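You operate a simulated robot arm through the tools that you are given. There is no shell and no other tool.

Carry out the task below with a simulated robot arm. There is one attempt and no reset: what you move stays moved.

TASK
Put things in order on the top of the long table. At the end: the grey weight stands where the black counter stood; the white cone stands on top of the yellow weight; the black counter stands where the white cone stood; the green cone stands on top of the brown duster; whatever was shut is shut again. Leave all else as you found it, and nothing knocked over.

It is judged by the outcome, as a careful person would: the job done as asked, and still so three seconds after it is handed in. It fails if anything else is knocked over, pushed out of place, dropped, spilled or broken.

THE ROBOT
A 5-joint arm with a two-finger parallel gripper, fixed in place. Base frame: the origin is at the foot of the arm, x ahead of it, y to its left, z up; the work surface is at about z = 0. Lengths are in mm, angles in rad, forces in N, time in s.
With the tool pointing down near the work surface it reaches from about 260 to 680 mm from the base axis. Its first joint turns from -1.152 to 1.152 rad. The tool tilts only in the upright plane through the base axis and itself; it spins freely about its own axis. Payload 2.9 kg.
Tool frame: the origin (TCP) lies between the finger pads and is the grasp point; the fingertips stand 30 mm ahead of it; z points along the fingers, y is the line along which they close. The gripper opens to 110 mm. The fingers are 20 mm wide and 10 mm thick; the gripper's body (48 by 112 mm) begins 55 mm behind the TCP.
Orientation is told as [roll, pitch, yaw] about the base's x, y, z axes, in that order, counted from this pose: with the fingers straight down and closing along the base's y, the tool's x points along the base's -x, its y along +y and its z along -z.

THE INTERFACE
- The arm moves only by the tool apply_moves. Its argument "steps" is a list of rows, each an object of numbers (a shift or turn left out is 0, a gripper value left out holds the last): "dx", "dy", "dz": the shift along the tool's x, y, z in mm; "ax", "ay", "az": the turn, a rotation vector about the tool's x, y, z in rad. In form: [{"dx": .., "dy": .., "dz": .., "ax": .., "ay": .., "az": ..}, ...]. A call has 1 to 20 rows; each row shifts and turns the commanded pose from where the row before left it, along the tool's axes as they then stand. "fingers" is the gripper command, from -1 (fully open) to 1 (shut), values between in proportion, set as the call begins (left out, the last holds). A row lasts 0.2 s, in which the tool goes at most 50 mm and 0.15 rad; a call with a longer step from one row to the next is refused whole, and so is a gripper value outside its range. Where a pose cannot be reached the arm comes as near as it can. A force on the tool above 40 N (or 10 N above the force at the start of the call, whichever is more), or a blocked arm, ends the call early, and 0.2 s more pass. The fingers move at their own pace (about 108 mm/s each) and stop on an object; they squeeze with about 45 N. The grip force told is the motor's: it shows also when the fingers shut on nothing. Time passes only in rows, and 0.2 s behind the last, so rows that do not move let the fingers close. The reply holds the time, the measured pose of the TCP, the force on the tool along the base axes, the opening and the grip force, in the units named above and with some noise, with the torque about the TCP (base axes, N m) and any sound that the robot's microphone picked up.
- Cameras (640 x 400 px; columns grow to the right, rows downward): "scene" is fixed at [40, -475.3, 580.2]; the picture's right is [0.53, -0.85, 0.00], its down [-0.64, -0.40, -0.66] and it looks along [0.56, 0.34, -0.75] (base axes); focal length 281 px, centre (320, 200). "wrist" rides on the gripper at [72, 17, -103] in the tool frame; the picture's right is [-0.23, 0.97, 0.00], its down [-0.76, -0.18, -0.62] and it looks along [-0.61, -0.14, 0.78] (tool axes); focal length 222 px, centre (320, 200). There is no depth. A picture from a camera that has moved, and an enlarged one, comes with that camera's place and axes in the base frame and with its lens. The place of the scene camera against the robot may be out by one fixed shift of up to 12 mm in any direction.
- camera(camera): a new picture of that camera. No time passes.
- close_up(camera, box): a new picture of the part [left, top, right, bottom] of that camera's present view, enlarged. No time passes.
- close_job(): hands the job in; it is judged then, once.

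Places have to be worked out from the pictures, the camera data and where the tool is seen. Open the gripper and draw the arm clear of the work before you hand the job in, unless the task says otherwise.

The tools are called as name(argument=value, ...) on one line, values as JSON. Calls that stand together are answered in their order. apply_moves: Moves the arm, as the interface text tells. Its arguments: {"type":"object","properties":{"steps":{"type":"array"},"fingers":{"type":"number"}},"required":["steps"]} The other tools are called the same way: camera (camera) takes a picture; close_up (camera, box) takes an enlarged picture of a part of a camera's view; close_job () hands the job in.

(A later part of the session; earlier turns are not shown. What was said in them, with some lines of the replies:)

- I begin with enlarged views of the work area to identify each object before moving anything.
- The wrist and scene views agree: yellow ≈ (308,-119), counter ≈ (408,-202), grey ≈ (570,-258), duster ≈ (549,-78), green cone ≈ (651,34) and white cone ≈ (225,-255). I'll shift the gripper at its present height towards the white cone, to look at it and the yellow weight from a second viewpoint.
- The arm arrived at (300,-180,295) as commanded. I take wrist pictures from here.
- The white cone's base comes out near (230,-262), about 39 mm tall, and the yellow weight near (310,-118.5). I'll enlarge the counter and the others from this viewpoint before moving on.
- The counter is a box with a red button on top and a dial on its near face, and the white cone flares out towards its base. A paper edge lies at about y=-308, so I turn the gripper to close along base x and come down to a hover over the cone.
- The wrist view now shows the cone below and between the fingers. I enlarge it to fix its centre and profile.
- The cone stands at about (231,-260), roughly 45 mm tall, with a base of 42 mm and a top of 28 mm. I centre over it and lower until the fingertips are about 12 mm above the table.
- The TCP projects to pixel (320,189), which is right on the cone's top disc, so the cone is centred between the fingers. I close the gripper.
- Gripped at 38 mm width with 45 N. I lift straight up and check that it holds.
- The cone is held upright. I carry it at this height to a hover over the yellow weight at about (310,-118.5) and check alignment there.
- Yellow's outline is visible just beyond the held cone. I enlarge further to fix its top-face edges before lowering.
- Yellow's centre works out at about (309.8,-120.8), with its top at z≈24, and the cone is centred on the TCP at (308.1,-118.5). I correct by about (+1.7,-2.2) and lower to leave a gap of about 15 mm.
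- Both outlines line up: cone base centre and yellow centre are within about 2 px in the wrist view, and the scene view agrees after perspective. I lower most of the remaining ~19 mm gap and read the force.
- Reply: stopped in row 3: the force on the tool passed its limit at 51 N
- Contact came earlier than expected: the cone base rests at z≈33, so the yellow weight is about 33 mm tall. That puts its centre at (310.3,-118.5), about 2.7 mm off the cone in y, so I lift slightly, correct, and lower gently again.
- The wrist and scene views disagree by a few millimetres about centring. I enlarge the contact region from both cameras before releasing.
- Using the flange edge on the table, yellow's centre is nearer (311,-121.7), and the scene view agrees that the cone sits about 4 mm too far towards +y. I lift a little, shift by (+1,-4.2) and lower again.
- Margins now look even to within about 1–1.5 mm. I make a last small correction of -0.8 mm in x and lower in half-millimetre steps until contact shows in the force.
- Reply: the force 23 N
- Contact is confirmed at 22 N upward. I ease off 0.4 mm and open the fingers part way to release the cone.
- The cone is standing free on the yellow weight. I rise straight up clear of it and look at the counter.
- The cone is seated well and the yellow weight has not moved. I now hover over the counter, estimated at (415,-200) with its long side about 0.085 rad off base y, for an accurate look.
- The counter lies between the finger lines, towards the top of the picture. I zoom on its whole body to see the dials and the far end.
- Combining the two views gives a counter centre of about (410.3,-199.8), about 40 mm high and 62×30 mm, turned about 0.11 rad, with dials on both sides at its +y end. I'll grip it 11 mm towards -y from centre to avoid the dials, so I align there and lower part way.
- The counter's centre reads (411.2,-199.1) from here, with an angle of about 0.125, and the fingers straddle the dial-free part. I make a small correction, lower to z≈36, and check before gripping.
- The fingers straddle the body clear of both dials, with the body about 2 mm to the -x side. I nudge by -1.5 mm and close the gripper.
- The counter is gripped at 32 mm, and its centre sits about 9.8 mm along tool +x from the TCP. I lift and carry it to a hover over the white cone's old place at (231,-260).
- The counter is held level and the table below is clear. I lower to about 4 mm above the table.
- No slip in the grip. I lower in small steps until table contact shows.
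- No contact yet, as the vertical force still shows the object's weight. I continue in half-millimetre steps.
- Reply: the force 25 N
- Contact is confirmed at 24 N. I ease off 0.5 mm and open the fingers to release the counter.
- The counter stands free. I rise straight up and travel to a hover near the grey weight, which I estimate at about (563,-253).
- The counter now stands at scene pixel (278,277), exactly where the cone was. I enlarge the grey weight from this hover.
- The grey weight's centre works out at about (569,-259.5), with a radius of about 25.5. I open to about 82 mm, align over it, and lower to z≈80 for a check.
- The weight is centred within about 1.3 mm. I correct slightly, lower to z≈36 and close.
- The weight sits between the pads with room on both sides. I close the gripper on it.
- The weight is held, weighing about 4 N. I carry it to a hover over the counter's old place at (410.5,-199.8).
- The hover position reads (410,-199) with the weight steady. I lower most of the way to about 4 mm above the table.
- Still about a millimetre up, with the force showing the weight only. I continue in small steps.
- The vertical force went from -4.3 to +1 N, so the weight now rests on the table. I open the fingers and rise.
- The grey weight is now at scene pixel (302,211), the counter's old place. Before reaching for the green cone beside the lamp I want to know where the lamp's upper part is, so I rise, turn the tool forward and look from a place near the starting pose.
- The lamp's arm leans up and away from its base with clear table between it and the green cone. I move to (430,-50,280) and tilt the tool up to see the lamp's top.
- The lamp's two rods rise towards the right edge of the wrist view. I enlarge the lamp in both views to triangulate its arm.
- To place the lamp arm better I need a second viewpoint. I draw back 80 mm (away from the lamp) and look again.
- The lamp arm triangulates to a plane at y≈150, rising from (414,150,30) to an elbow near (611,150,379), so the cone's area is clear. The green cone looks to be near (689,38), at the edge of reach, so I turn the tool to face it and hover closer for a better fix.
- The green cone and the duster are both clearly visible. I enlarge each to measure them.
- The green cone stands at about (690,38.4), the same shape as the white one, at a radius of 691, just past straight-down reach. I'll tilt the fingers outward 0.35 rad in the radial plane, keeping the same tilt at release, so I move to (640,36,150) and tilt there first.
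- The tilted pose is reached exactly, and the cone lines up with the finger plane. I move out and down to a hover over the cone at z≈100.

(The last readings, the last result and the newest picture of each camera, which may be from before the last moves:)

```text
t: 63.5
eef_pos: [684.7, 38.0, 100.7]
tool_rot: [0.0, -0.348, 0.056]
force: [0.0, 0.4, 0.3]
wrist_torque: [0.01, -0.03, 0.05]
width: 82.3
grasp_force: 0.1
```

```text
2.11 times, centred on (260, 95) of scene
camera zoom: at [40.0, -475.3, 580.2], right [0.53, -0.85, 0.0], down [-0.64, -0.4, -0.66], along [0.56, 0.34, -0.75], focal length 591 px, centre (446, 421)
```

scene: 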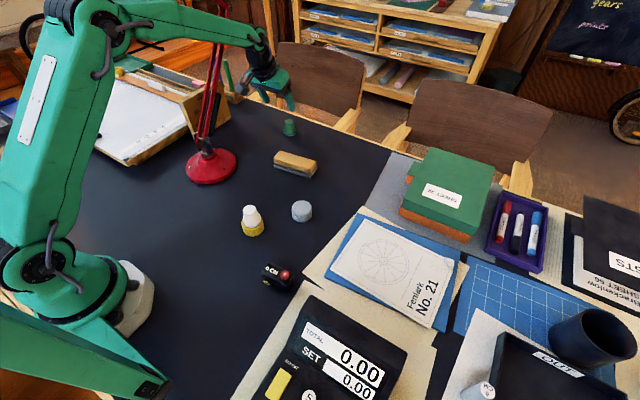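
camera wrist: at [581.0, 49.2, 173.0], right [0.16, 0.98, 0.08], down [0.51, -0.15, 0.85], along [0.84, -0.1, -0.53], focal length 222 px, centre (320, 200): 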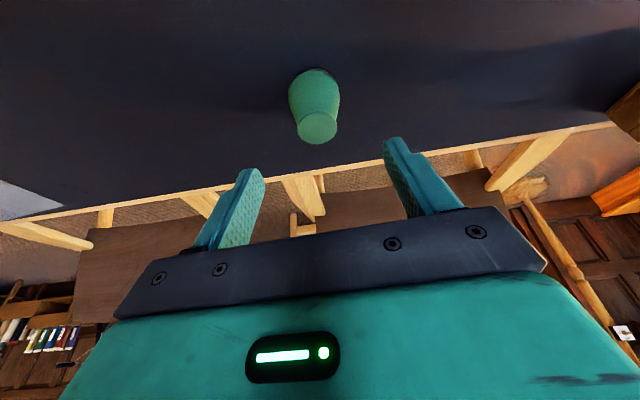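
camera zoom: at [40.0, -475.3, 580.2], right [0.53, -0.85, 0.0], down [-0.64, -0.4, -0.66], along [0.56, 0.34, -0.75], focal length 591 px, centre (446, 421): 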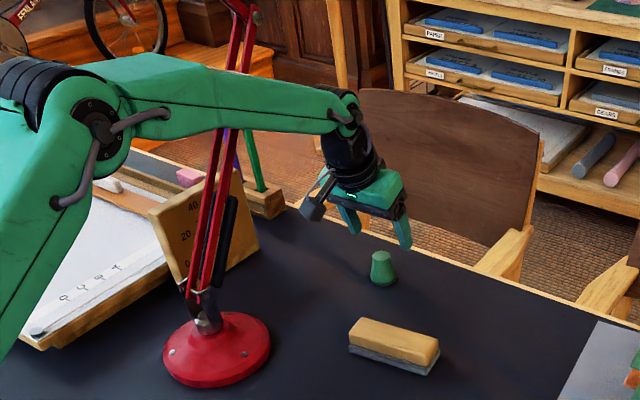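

Cone and finger plane agree within about 1–2 mm, and the forearm stays well on the near side of the lamp. I descend vertically in the tilted pose until the TCP is at z≈42.

apply_moves(steps=[{"dx": 5, "dz": 13.6, "dy": 0.8}, {"dx": 5, "dz": 13.6}, {"dx": 5, "dz": 13.6}, {"dx": 5, "dz": 13.7}, {}, {}], fingers=-0.5)

close_up(camera="wrist", box=[220, 80, 420, 230])

close_up(camera="scene", box=[240, 60, 340, 180])

```text
t: 64.9
eef_pos: [684.4, 39.9, 43.2]
tool_rot: [0.001, -0.349, 0.057]
force: [-0.4, 1.1, 0.6]
wrist_torque: [-0.01, -0.03, -0.02]
width: 82.6
grasp_force: 0.0
```

```text
2.67 times, centred on (320, 155) of wrist
camera zoom: at [580.0, 50.4, 115.3], right [0.16, 0.98, 0.08], down [0.51, -0.15, 0.85], along [0.84, -0.09, -0.53], focal length 592 px, centre (320, 320)
```

zoom: 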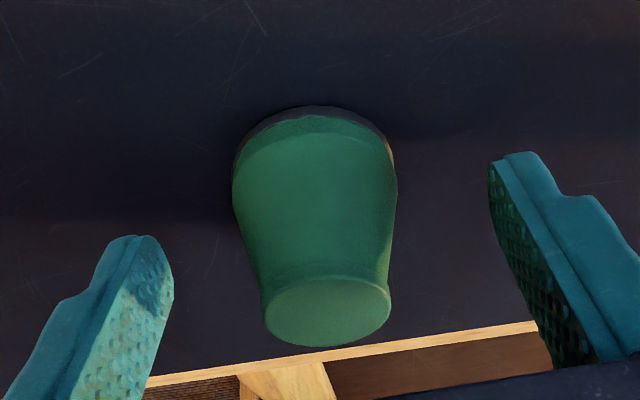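

```text
3.33 times, centred on (290, 120) of scene
camera zoom: at [40.0, -475.3, 580.2], right [0.53, -0.85, 0.0], down [-0.64, -0.4, -0.66], along [0.56, 0.34, -0.75], focal length 936 px, centre (420, 467)
```

zoom: 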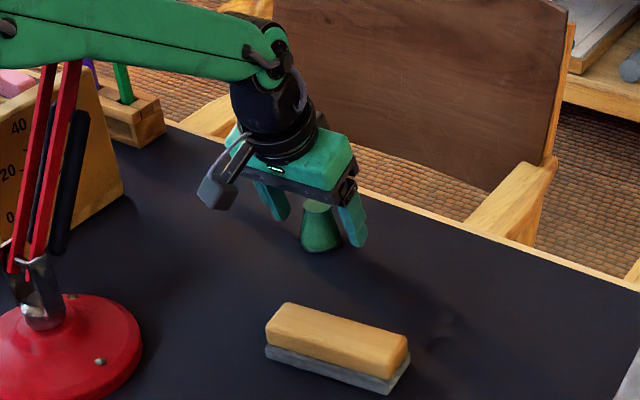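

The cone is centred between the pads, with the fingertips around its lower half. I close the gripper.

apply_moves(steps=[{}, {}, {}, {}], fingers=1)

close_up(camera="wrist", box=[220, 80, 420, 230])

```text
t: 65.9
eef_pos: [684.4, 39.9, 41.8]
tool_rot: [0.002, -0.35, 0.057]
force: [0.8, -0.5, 0.4]
wrist_torque: [0.01, 0.02, 0.0]
width: 39.1
grasp_force: 45.1
```

```text
2.67 times, centred on (320, 155) of wrist
camera zoom: at [580.0, 50.5, 115.4], right [0.16, 0.98, 0.08], down [0.51, -0.15, 0.85], along [0.84, -0.09, -0.53], focal length 592 px, centre (320, 320)
```

zoom: 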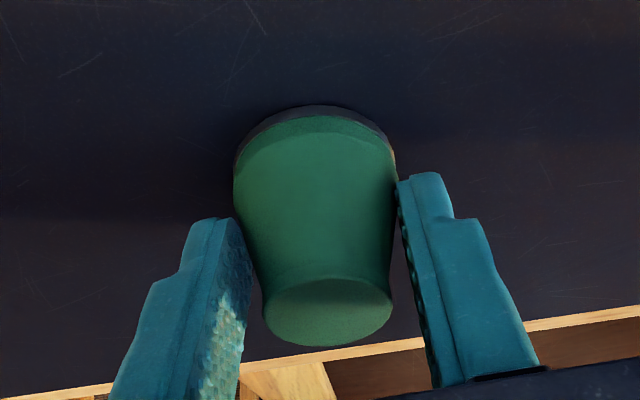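

Gripped at 39 mm. I lift vertically in the tilted pose and check the hold.

apply_moves(steps=[{"dx": -2.06, "dz": -5.63}, {"dx": -5.15, "dz": -14.1}, {"dx": -8.6, "dz": -23.5}, {"dx": -10.3, "dz": -28.2}, {"dx": -8.6, "dz": -23.5}, {}], fingers=1)

camera(camera="wrist")

close_up(camera="scene", box=[220, 40, 340, 180])

```text
t: 67.3
eef_pos: [682.6, 39.1, 142.6]
tool_rot: [0.0, -0.35, 0.055]
force: [0.2, 0.1, -0.3]
wrist_torque: [0.01, 0.0, -0.01]
width: 38.8
grasp_force: 44.9
```

```text
taken
camera wrist: at [579.1, 49.6, 216.6], right [0.16, 0.98, 0.08], down [0.51, -0.15, 0.85], along [0.84, -0.09, -0.53], focal length 222 px, centre (320, 200)
```

wrist: 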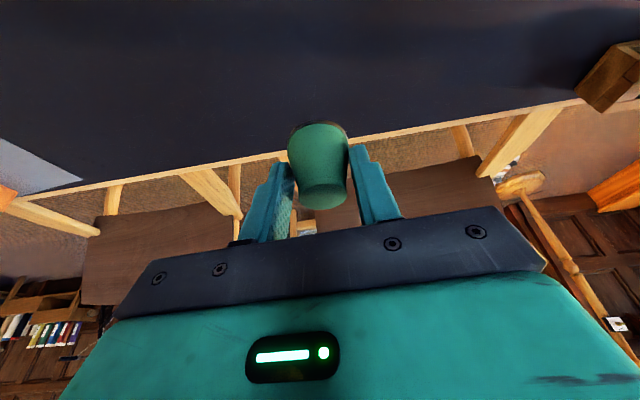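

```text
2.86 times, centred on (280, 110) of scene
camera zoom: at [40.0, -475.3, 580.2], right [0.53, -0.85, 0.0], down [-0.64, -0.4, -0.66], along [0.56, 0.34, -0.75], focal length 803 px, centre (434, 457)
```

zoom: 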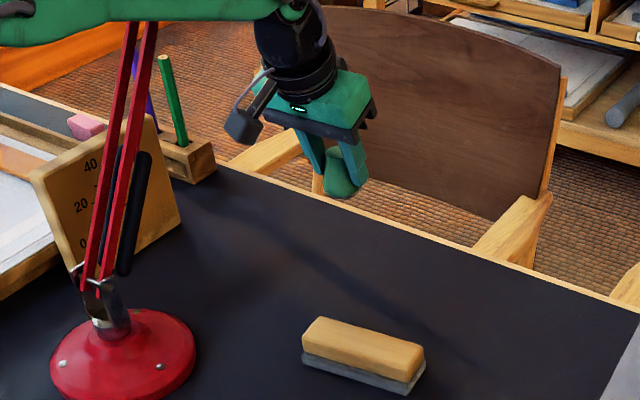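

The cone is lifted. I zoom at the same window to see whether it has turned in the grip.

close_up(camera="wrist", box=[220, 80, 420, 230])

close_up(camera="scene", box=[270, 60, 320, 120])

```text
2.67 times, centred on (320, 155) of wrist
camera zoom: at [579.1, 49.6, 216.6], right [0.16, 0.98, 0.08], down [0.51, -0.15, 0.85], along [0.84, -0.09, -0.53], focal length 592 px, centre (320, 320)
```

zoom: 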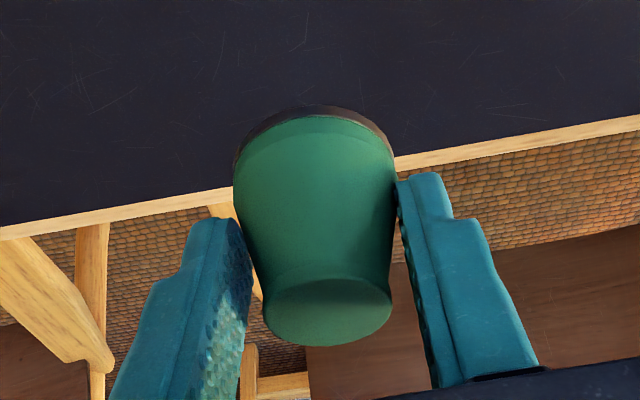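

```text
6.67 times, centred on (295, 90) of scene
camera zoom: at [40.0, -475.3, 580.2], right [0.53, -0.85, 0.0], down [-0.64, -0.4, -0.66], along [0.56, 0.34, -0.75], focal length 1873 px, centre (487, 933)
```

zoom: 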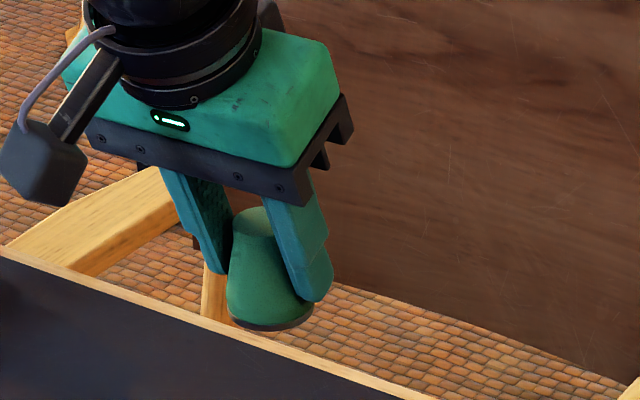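

The cone has not turned or slipped; its base centre is about 6.3 mm radially out from and 42.6 mm below the TCP. I pull in radially at this height, then swing the azimuth from 0.055 to -0.141 with matching yaw, to hover over the duster at about (549,-78).

apply_moves(steps=[{"dx": 15, "dz": -5.5}, {"dx": 25, "dz": -9.1}, {"dx": 28, "dz": -10.2}, {"dx": 28, "dz": -10.2}, {"dx": 20, "dz": -7.3}, {"dx": 11.2, "dz": -4.2}, {}], fingers=1)

apply_moves(steps=[{"dx": 0.4, "dy": -18, "ax": 0.0112, "az": 0.0307}, {"dx": 0.6, "dy": -26.9, "ax": 0.0168, "az": 0.046}, {"dx": 0.6, "dy": -26.9, "ax": 0.0168, "az": 0.046}, {"dx": 0.6, "dy": -20.6, "ax": 0.0129, "az": 0.0353}, {"dx": 0.4, "dy": -15.2, "ax": 0.0095, "az": 0.026}, {}, {}], fingers=1)

camera(camera="wrist")

camera(camera="scene")

```text
t: 68.9
eef_pos: [549.7, 30.1, 143.1]
tool_rot: [0.001, -0.348, 0.055]
force: [0.1, 0.2, -0.9]
wrist_torque: [0.02, -0.01, -0.02]
width: 38.8
grasp_force: 45.1
```

```text
t: 70.5
eef_pos: [544.4, -75.0, 141.6]
tool_rot: [0.001, -0.348, -0.142]
force: [0.0, 0.1, -1.0]
wrist_torque: [0.05, 0.0, -0.02]
width: 38.4
grasp_force: 45.1
```

```text
taken
camera wrist: at [444.9, -43.9, 215.4], right [0.35, 0.93, 0.08], down [0.47, -0.25, 0.85], along [0.81, -0.26, -0.53], focal length 222 px, centre (320, 200)
```

wrist: 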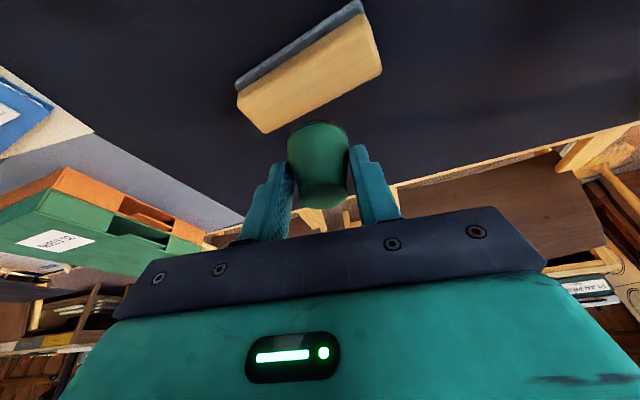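

```text
taken
```

scene: 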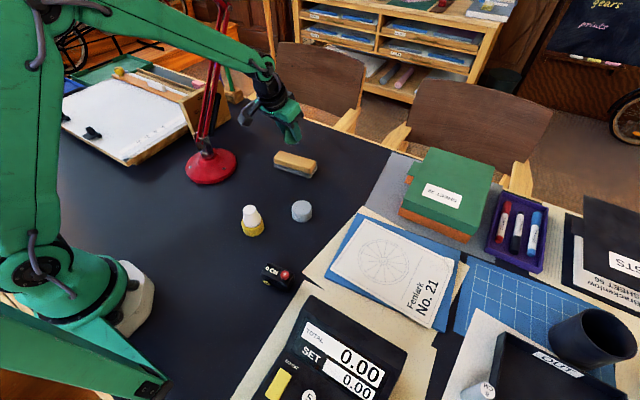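

The whole duster is visible above the held cone in the picture. I enlarge it to measure its top face and height.

close_up(camera="wrist", box=[220, 0, 400, 140])

close_up(camera="scene", box=[260, 100, 330, 190])

```text
2.86 times, centred on (310, 70) of wrist
camera zoom: at [444.9, -43.9, 215.4], right [0.35, 0.93, 0.08], down [0.47, -0.25, 0.85], along [0.81, -0.26, -0.53], focal length 635 px, centre (349, 571)
```

zoom: 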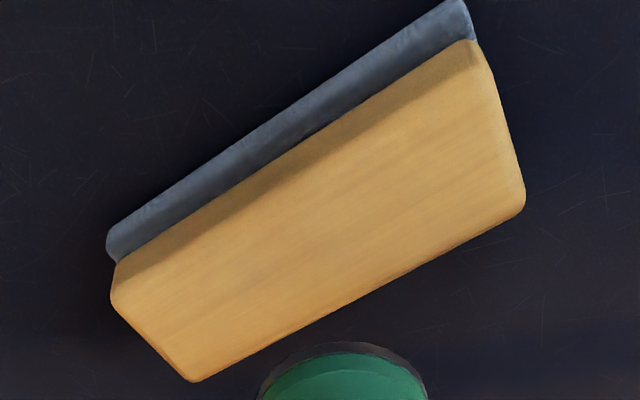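

```text
4.44 times, centred on (295, 145) of scene
camera zoom: at [40.0, -475.3, 580.2], right [0.53, -0.85, 0.0], down [-0.64, -0.4, -0.66], along [0.56, 0.34, -0.75], focal length 1248 px, centre (431, 444)
```

zoom: 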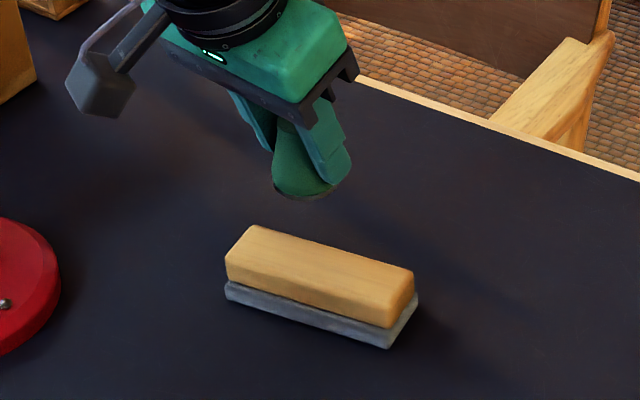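

Matching two views gives the duster's top at z≈35 with its centre about (549,-79), and the cone's base is over about (550.6,-76). I correct by (-1.2 radial, -3.1 tangential) and lower to a gap of about 17 mm.

apply_moves(steps=[{"dx": 1.1, "dy": -3.1, "dz": -0.4}, {"dx": 5.4, "dz": 14.9}, {"dx": 5.4, "dz": 14.9}, {"dx": 5.5, "dz": 14.9}, {}, {}], fingers=1)

close_up(camera="wrist", box=[220, 40, 420, 180])

close_up(camera="scene", box=[260, 110, 330, 190])

```text
t: 71.9
eef_pos: [543.7, -79.2, 94.2]
tool_rot: [-0.002, -0.35, -0.141]
force: [0.3, -0.2, -0.9]
wrist_torque: [-0.01, 0.01, 0.01]
width: 38.3
grasp_force: 44.9
```

```text
2.86 times, centred on (320, 110) of wrist
camera zoom: at [443.0, -47.6, 166.7], right [0.35, 0.93, 0.08], down [0.47, -0.25, 0.85], along [0.81, -0.26, -0.53], focal length 635 px, centre (320, 457)
```

zoom: 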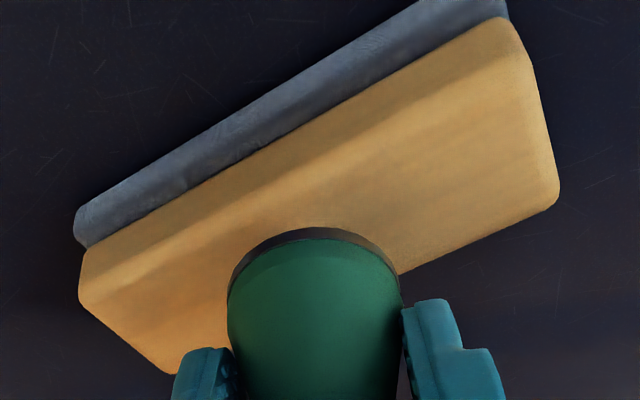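

```text
5.00 times, centred on (295, 150) of scene
camera zoom: at [40.0, -475.3, 580.2], right [0.53, -0.85, 0.0], down [-0.64, -0.4, -0.66], along [0.56, 0.34, -0.75], focal length 1405 px, centre (445, 450)
```

zoom: 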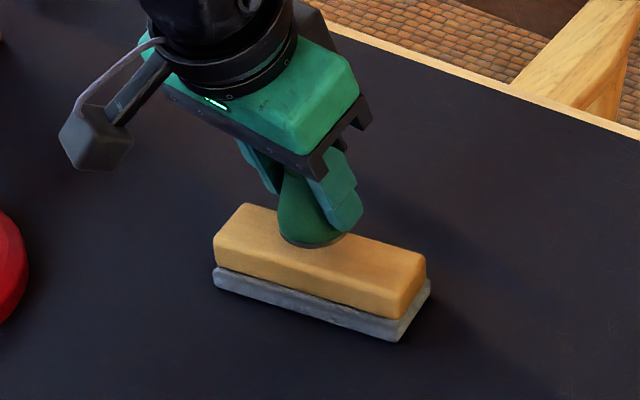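

The wrist view puts the cone base within about 1.5 mm of the duster's top centre, and the scene view within about 4 mm. I nudge 1.5 mm tangentially and lower 11 mm, then continue in small steps.

apply_moves(steps=[{"dy": -1.5}, {"dx": 1.71, "dz": 4.7}, {"dx": 1.37, "dz": 3.76}, {"dx": 0.68, "dz": 1.88}, {}, {}], fingers=1)

close_up(camera="scene", box=[260, 110, 330, 190])

close_up(camera="wrist", box=[220, 40, 420, 180])

```text
t: 73.3
eef_pos: [543.0, -81.0, 83.2]
tool_rot: [-0.002, -0.349, -0.142]
force: [0.2, 0.2, -0.2]
wrist_torque: [-0.02, 0.03, 0.03]
width: 38.2
grasp_force: 45.3
```

```text
5.00 times, centred on (295, 150) of scene
camera zoom: at [40.0, -475.3, 580.2], right [0.53, -0.85, 0.0], down [-0.64, -0.4, -0.66], along [0.56, 0.34, -0.75], focal length 1405 px, centre (445, 450)
```

zoom: 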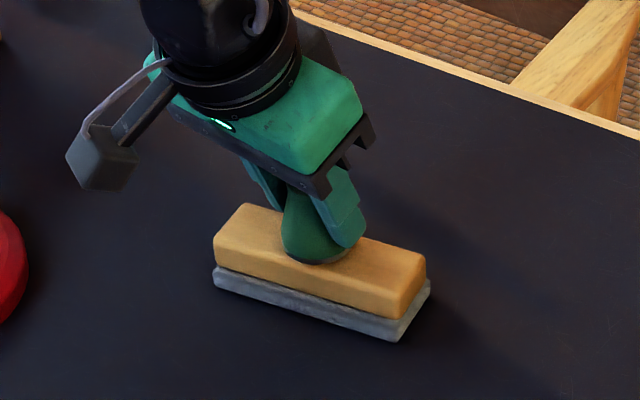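

```text
2.86 times, centred on (320, 110) of wrist
camera zoom: at [442.8, -49.2, 155.7], right [0.35, 0.93, 0.08], down [0.47, -0.25, 0.85], along [0.81, -0.26, -0.53], focal length 635 px, centre (320, 457)
```

zoom: 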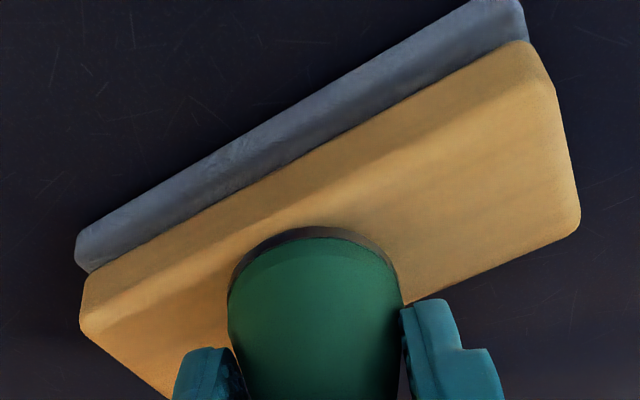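

About 5 mm of gap remains and the cone is well centred across the duster. I continue down in small steps.

apply_moves(steps=[{"dx": 0.51, "dz": 1.41}, {"dx": 0.34, "dz": 0.94}, {"dx": 0.27, "dz": 0.75}, {}], fingers=1)

close_up(camera="scene", box=[270, 130, 320, 180])

```text
t: 74.3
eef_pos: [542.8, -79.9, 80.0]
tool_rot: [-0.001, -0.35, -0.141]
force: [0.3, 0.1, -0.5]
wrist_torque: [0.01, 0.01, 0.0]
width: 38.2
grasp_force: 45.3
```

```text
8.00 times, centred on (295, 155) of scene
camera zoom: at [40.0, -475.3, 580.2], right [0.53, -0.85, 0.0], down [-0.64, -0.4, -0.66], along [0.56, 0.34, -0.75], focal length 2247 px, centre (520, 560)
```

zoom: 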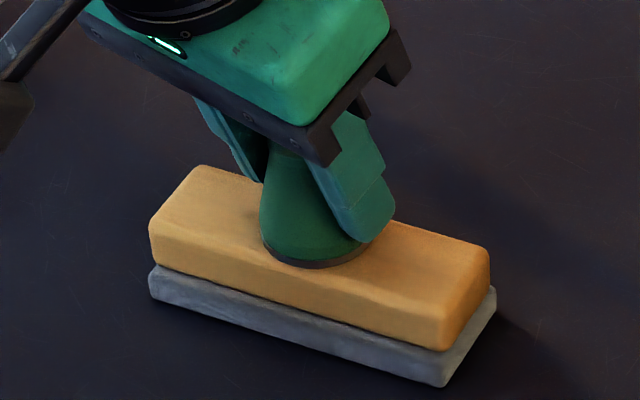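

Nearly touching, with no contact force yet. I continue in half-millimetre steps.

apply_moves(steps=[{"dx": 0.17, "dz": 0.47}, {"dx": 0.17, "dz": 0.47}, {"dx": 0.17, "dz": 0.47}, {}], fingers=1)

```text
t: 75.3
eef_pos: [543.8, -79.8, 79.6]
tool_rot: [-0.001, -0.352, -0.143]
force: [-1.3, 0.4, 10.2]
wrist_torque: [0.21, -0.05, 0.02]
width: 38.5
grasp_force: 45.1
```

Contact shows at 10 N upward. I open the fingers to release the cone and look.

apply_moves(steps=[{}, {}, {}], fingers=-0.2)

close_up(camera="scene", box=[270, 130, 320, 180])

close_up(camera="wrist", box=[220, 40, 420, 220])

```text
t: 76.1
eef_pos: [542.4, -80.7, 78.0]
tool_rot: [-0.002, -0.348, -0.142]
force: [1.0, 0.6, 0.3]
wrist_torque: [-0.01, -0.01, 0.01]
width: 66.1
grasp_force: 0.1
```

```text
8.00 times, centred on (295, 155) of scene
camera zoom: at [40.0, -475.3, 580.2], right [0.53, -0.85, 0.0], down [-0.64, -0.4, -0.66], along [0.56, 0.34, -0.75], focal length 2247 px, centre (520, 560)
```

zoom: 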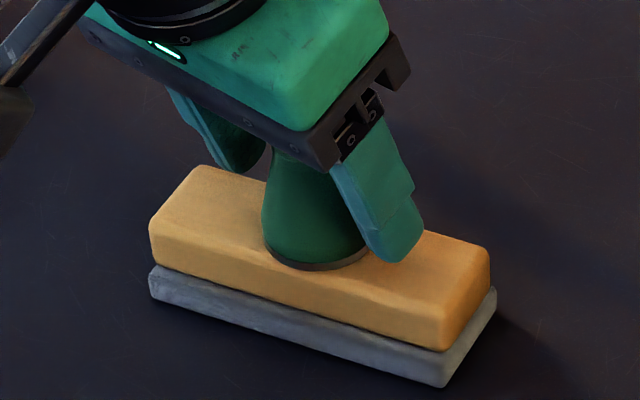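

```text
2.22 times, centred on (320, 130) of wrist
camera zoom: at [442.9, -49.2, 151.1], right [0.35, 0.93, 0.08], down [0.47, -0.25, 0.85], along [0.81, -0.26, -0.53], focal length 494 px, centre (320, 356)
```

zoom: 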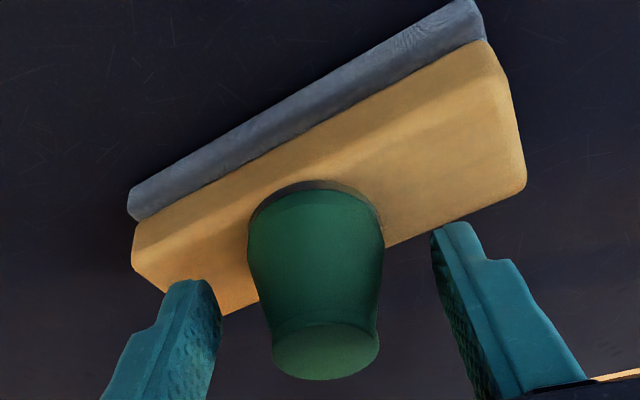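

The green cone stands free on the duster. I rise vertically, keeping the tilt, well clear of it.

apply_moves(steps=[{"dx": -3.4, "dz": -9.4}, {"dx": -7, "dz": -19}, {"dx": -12, "dz": -33}, {"dx": -12, "dz": -33}, {"dx": -12, "dz": -33}, {}], fingers=-0.2)

camera(camera="scene")

camera(camera="wrist")

```text
t: 77.5
eef_pos: [544.3, -80.8, 213.4]
tool_rot: [-0.002, -0.348, -0.141]
force: [0.4, 0.3, 0.3]
wrist_torque: [-0.04, -0.02, -0.01]
width: 66.1
grasp_force: 0.0
```

```text
taken
```

scene: 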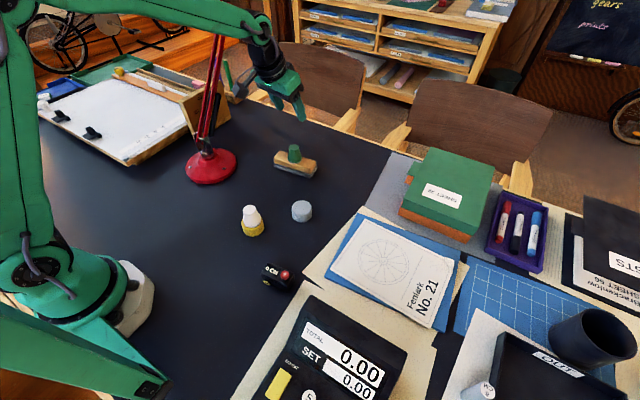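

```text
taken
camera wrist: at [443.2, -49.4, 285.9], right [0.35, 0.93, 0.08], down [0.47, -0.24, 0.85], along [0.81, -0.26, -0.53], focal length 222 px, centre (320, 200)
```

wrist: 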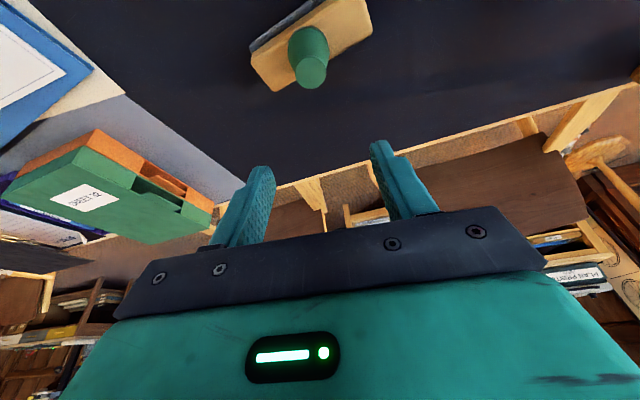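

All four moves are done. I bring the tool upright and draw the arm back near its starting pose with the gripper open, then inspect the outcome.

apply_moves(steps=[{"dz": -15}, {"ay": 0.0875}, {"ay": 0.0875}, {"ay": 0.0875}, {"ay": 0.0875}, {"dx": 25, "dy": -0.6, "dz": -10}, {"dx": 33, "dy": -0.8, "dz": -14}, {"dx": 33, "dy": -0.8, "dz": -14}, {"dx": 33, "dy": -0.8, "dz": -14}, {"dx": 33, "dy": -0.7, "dz": -12}, {"dx": 28, "dy": -0.6, "dz": -6}, {}], fingers=-1)

camera(camera="scene")

close_up(camera="scene", box=[220, 100, 400, 310])

camera(camera="wrist")

```text
t: 80.1
eef_pos: [353.3, -56.8, 297.6]
tool_rot: [0.0, 0.0, -0.141]
force: [-0.2, -0.2, 0.8]
wrist_torque: [0.01, 0.01, 0.01]
width: 110.0
grasp_force: 0.0
```

```text
taken
```

scene: 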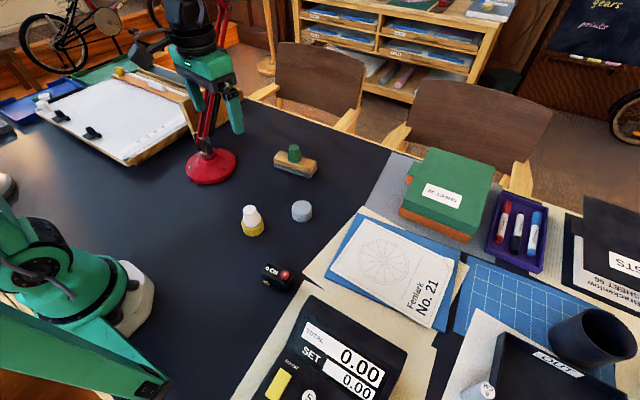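

```text
1.90 times, centred on (310, 205) of scene
camera zoom: at [40.0, -475.3, 580.2], right [0.53, -0.85, 0.0], down [-0.64, -0.4, -0.66], along [0.56, 0.34, -0.75], focal length 535 px, centre (339, 190)
```

zoom: 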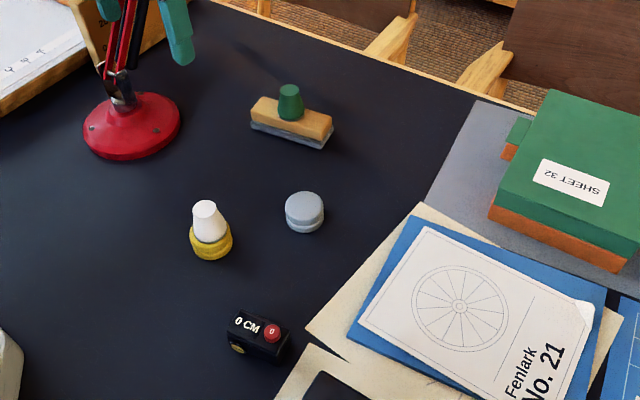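

```text
taken
camera wrist: at [283.8, -30.4, 401.8], right [0.36, 0.93, 0.0], down [0.73, -0.28, 0.62], along [0.58, -0.23, -0.78], focal length 222 px, centre (320, 200)
```

wrist: 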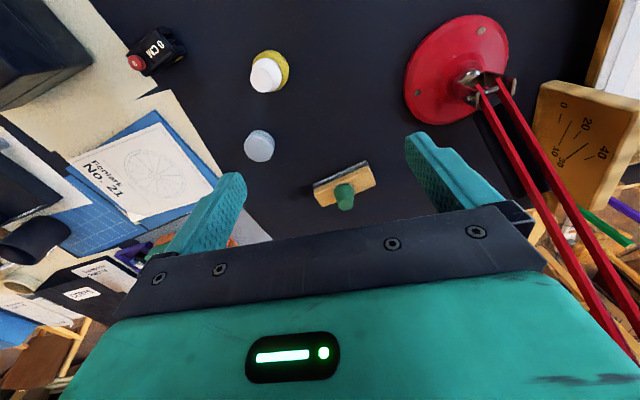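

Everything matches the request. The grey weight is where the counter was, and the counter is where the white cone was. The white cone stands on the unmoved yellow weight, and the green cone stands upright on the unmoved duster. Nothing was opened or otherwise disturbed, the gripper is open and clear, so I hand the job in.

close_job()

```text
The job is handed in.
```

The job is done and handed in. The last pictures show these results:

- **Grey weight:** it stands where the black counter stood.
- **Black counter:** it stands where the white cone stood, still upright.
- **White cone:** it stands on top of the yellow weight, which has not moved.
- **Green cone:** it stands upright on the brown duster, which has not moved.

By comparison with the first scene pictures, the new positions match the old ones to within a few millimetres. I opened nothing, so there was nothing to shut again. Nothing else on the table looks moved or knocked over. The gripper is open, and the arm is back near its starting pose.
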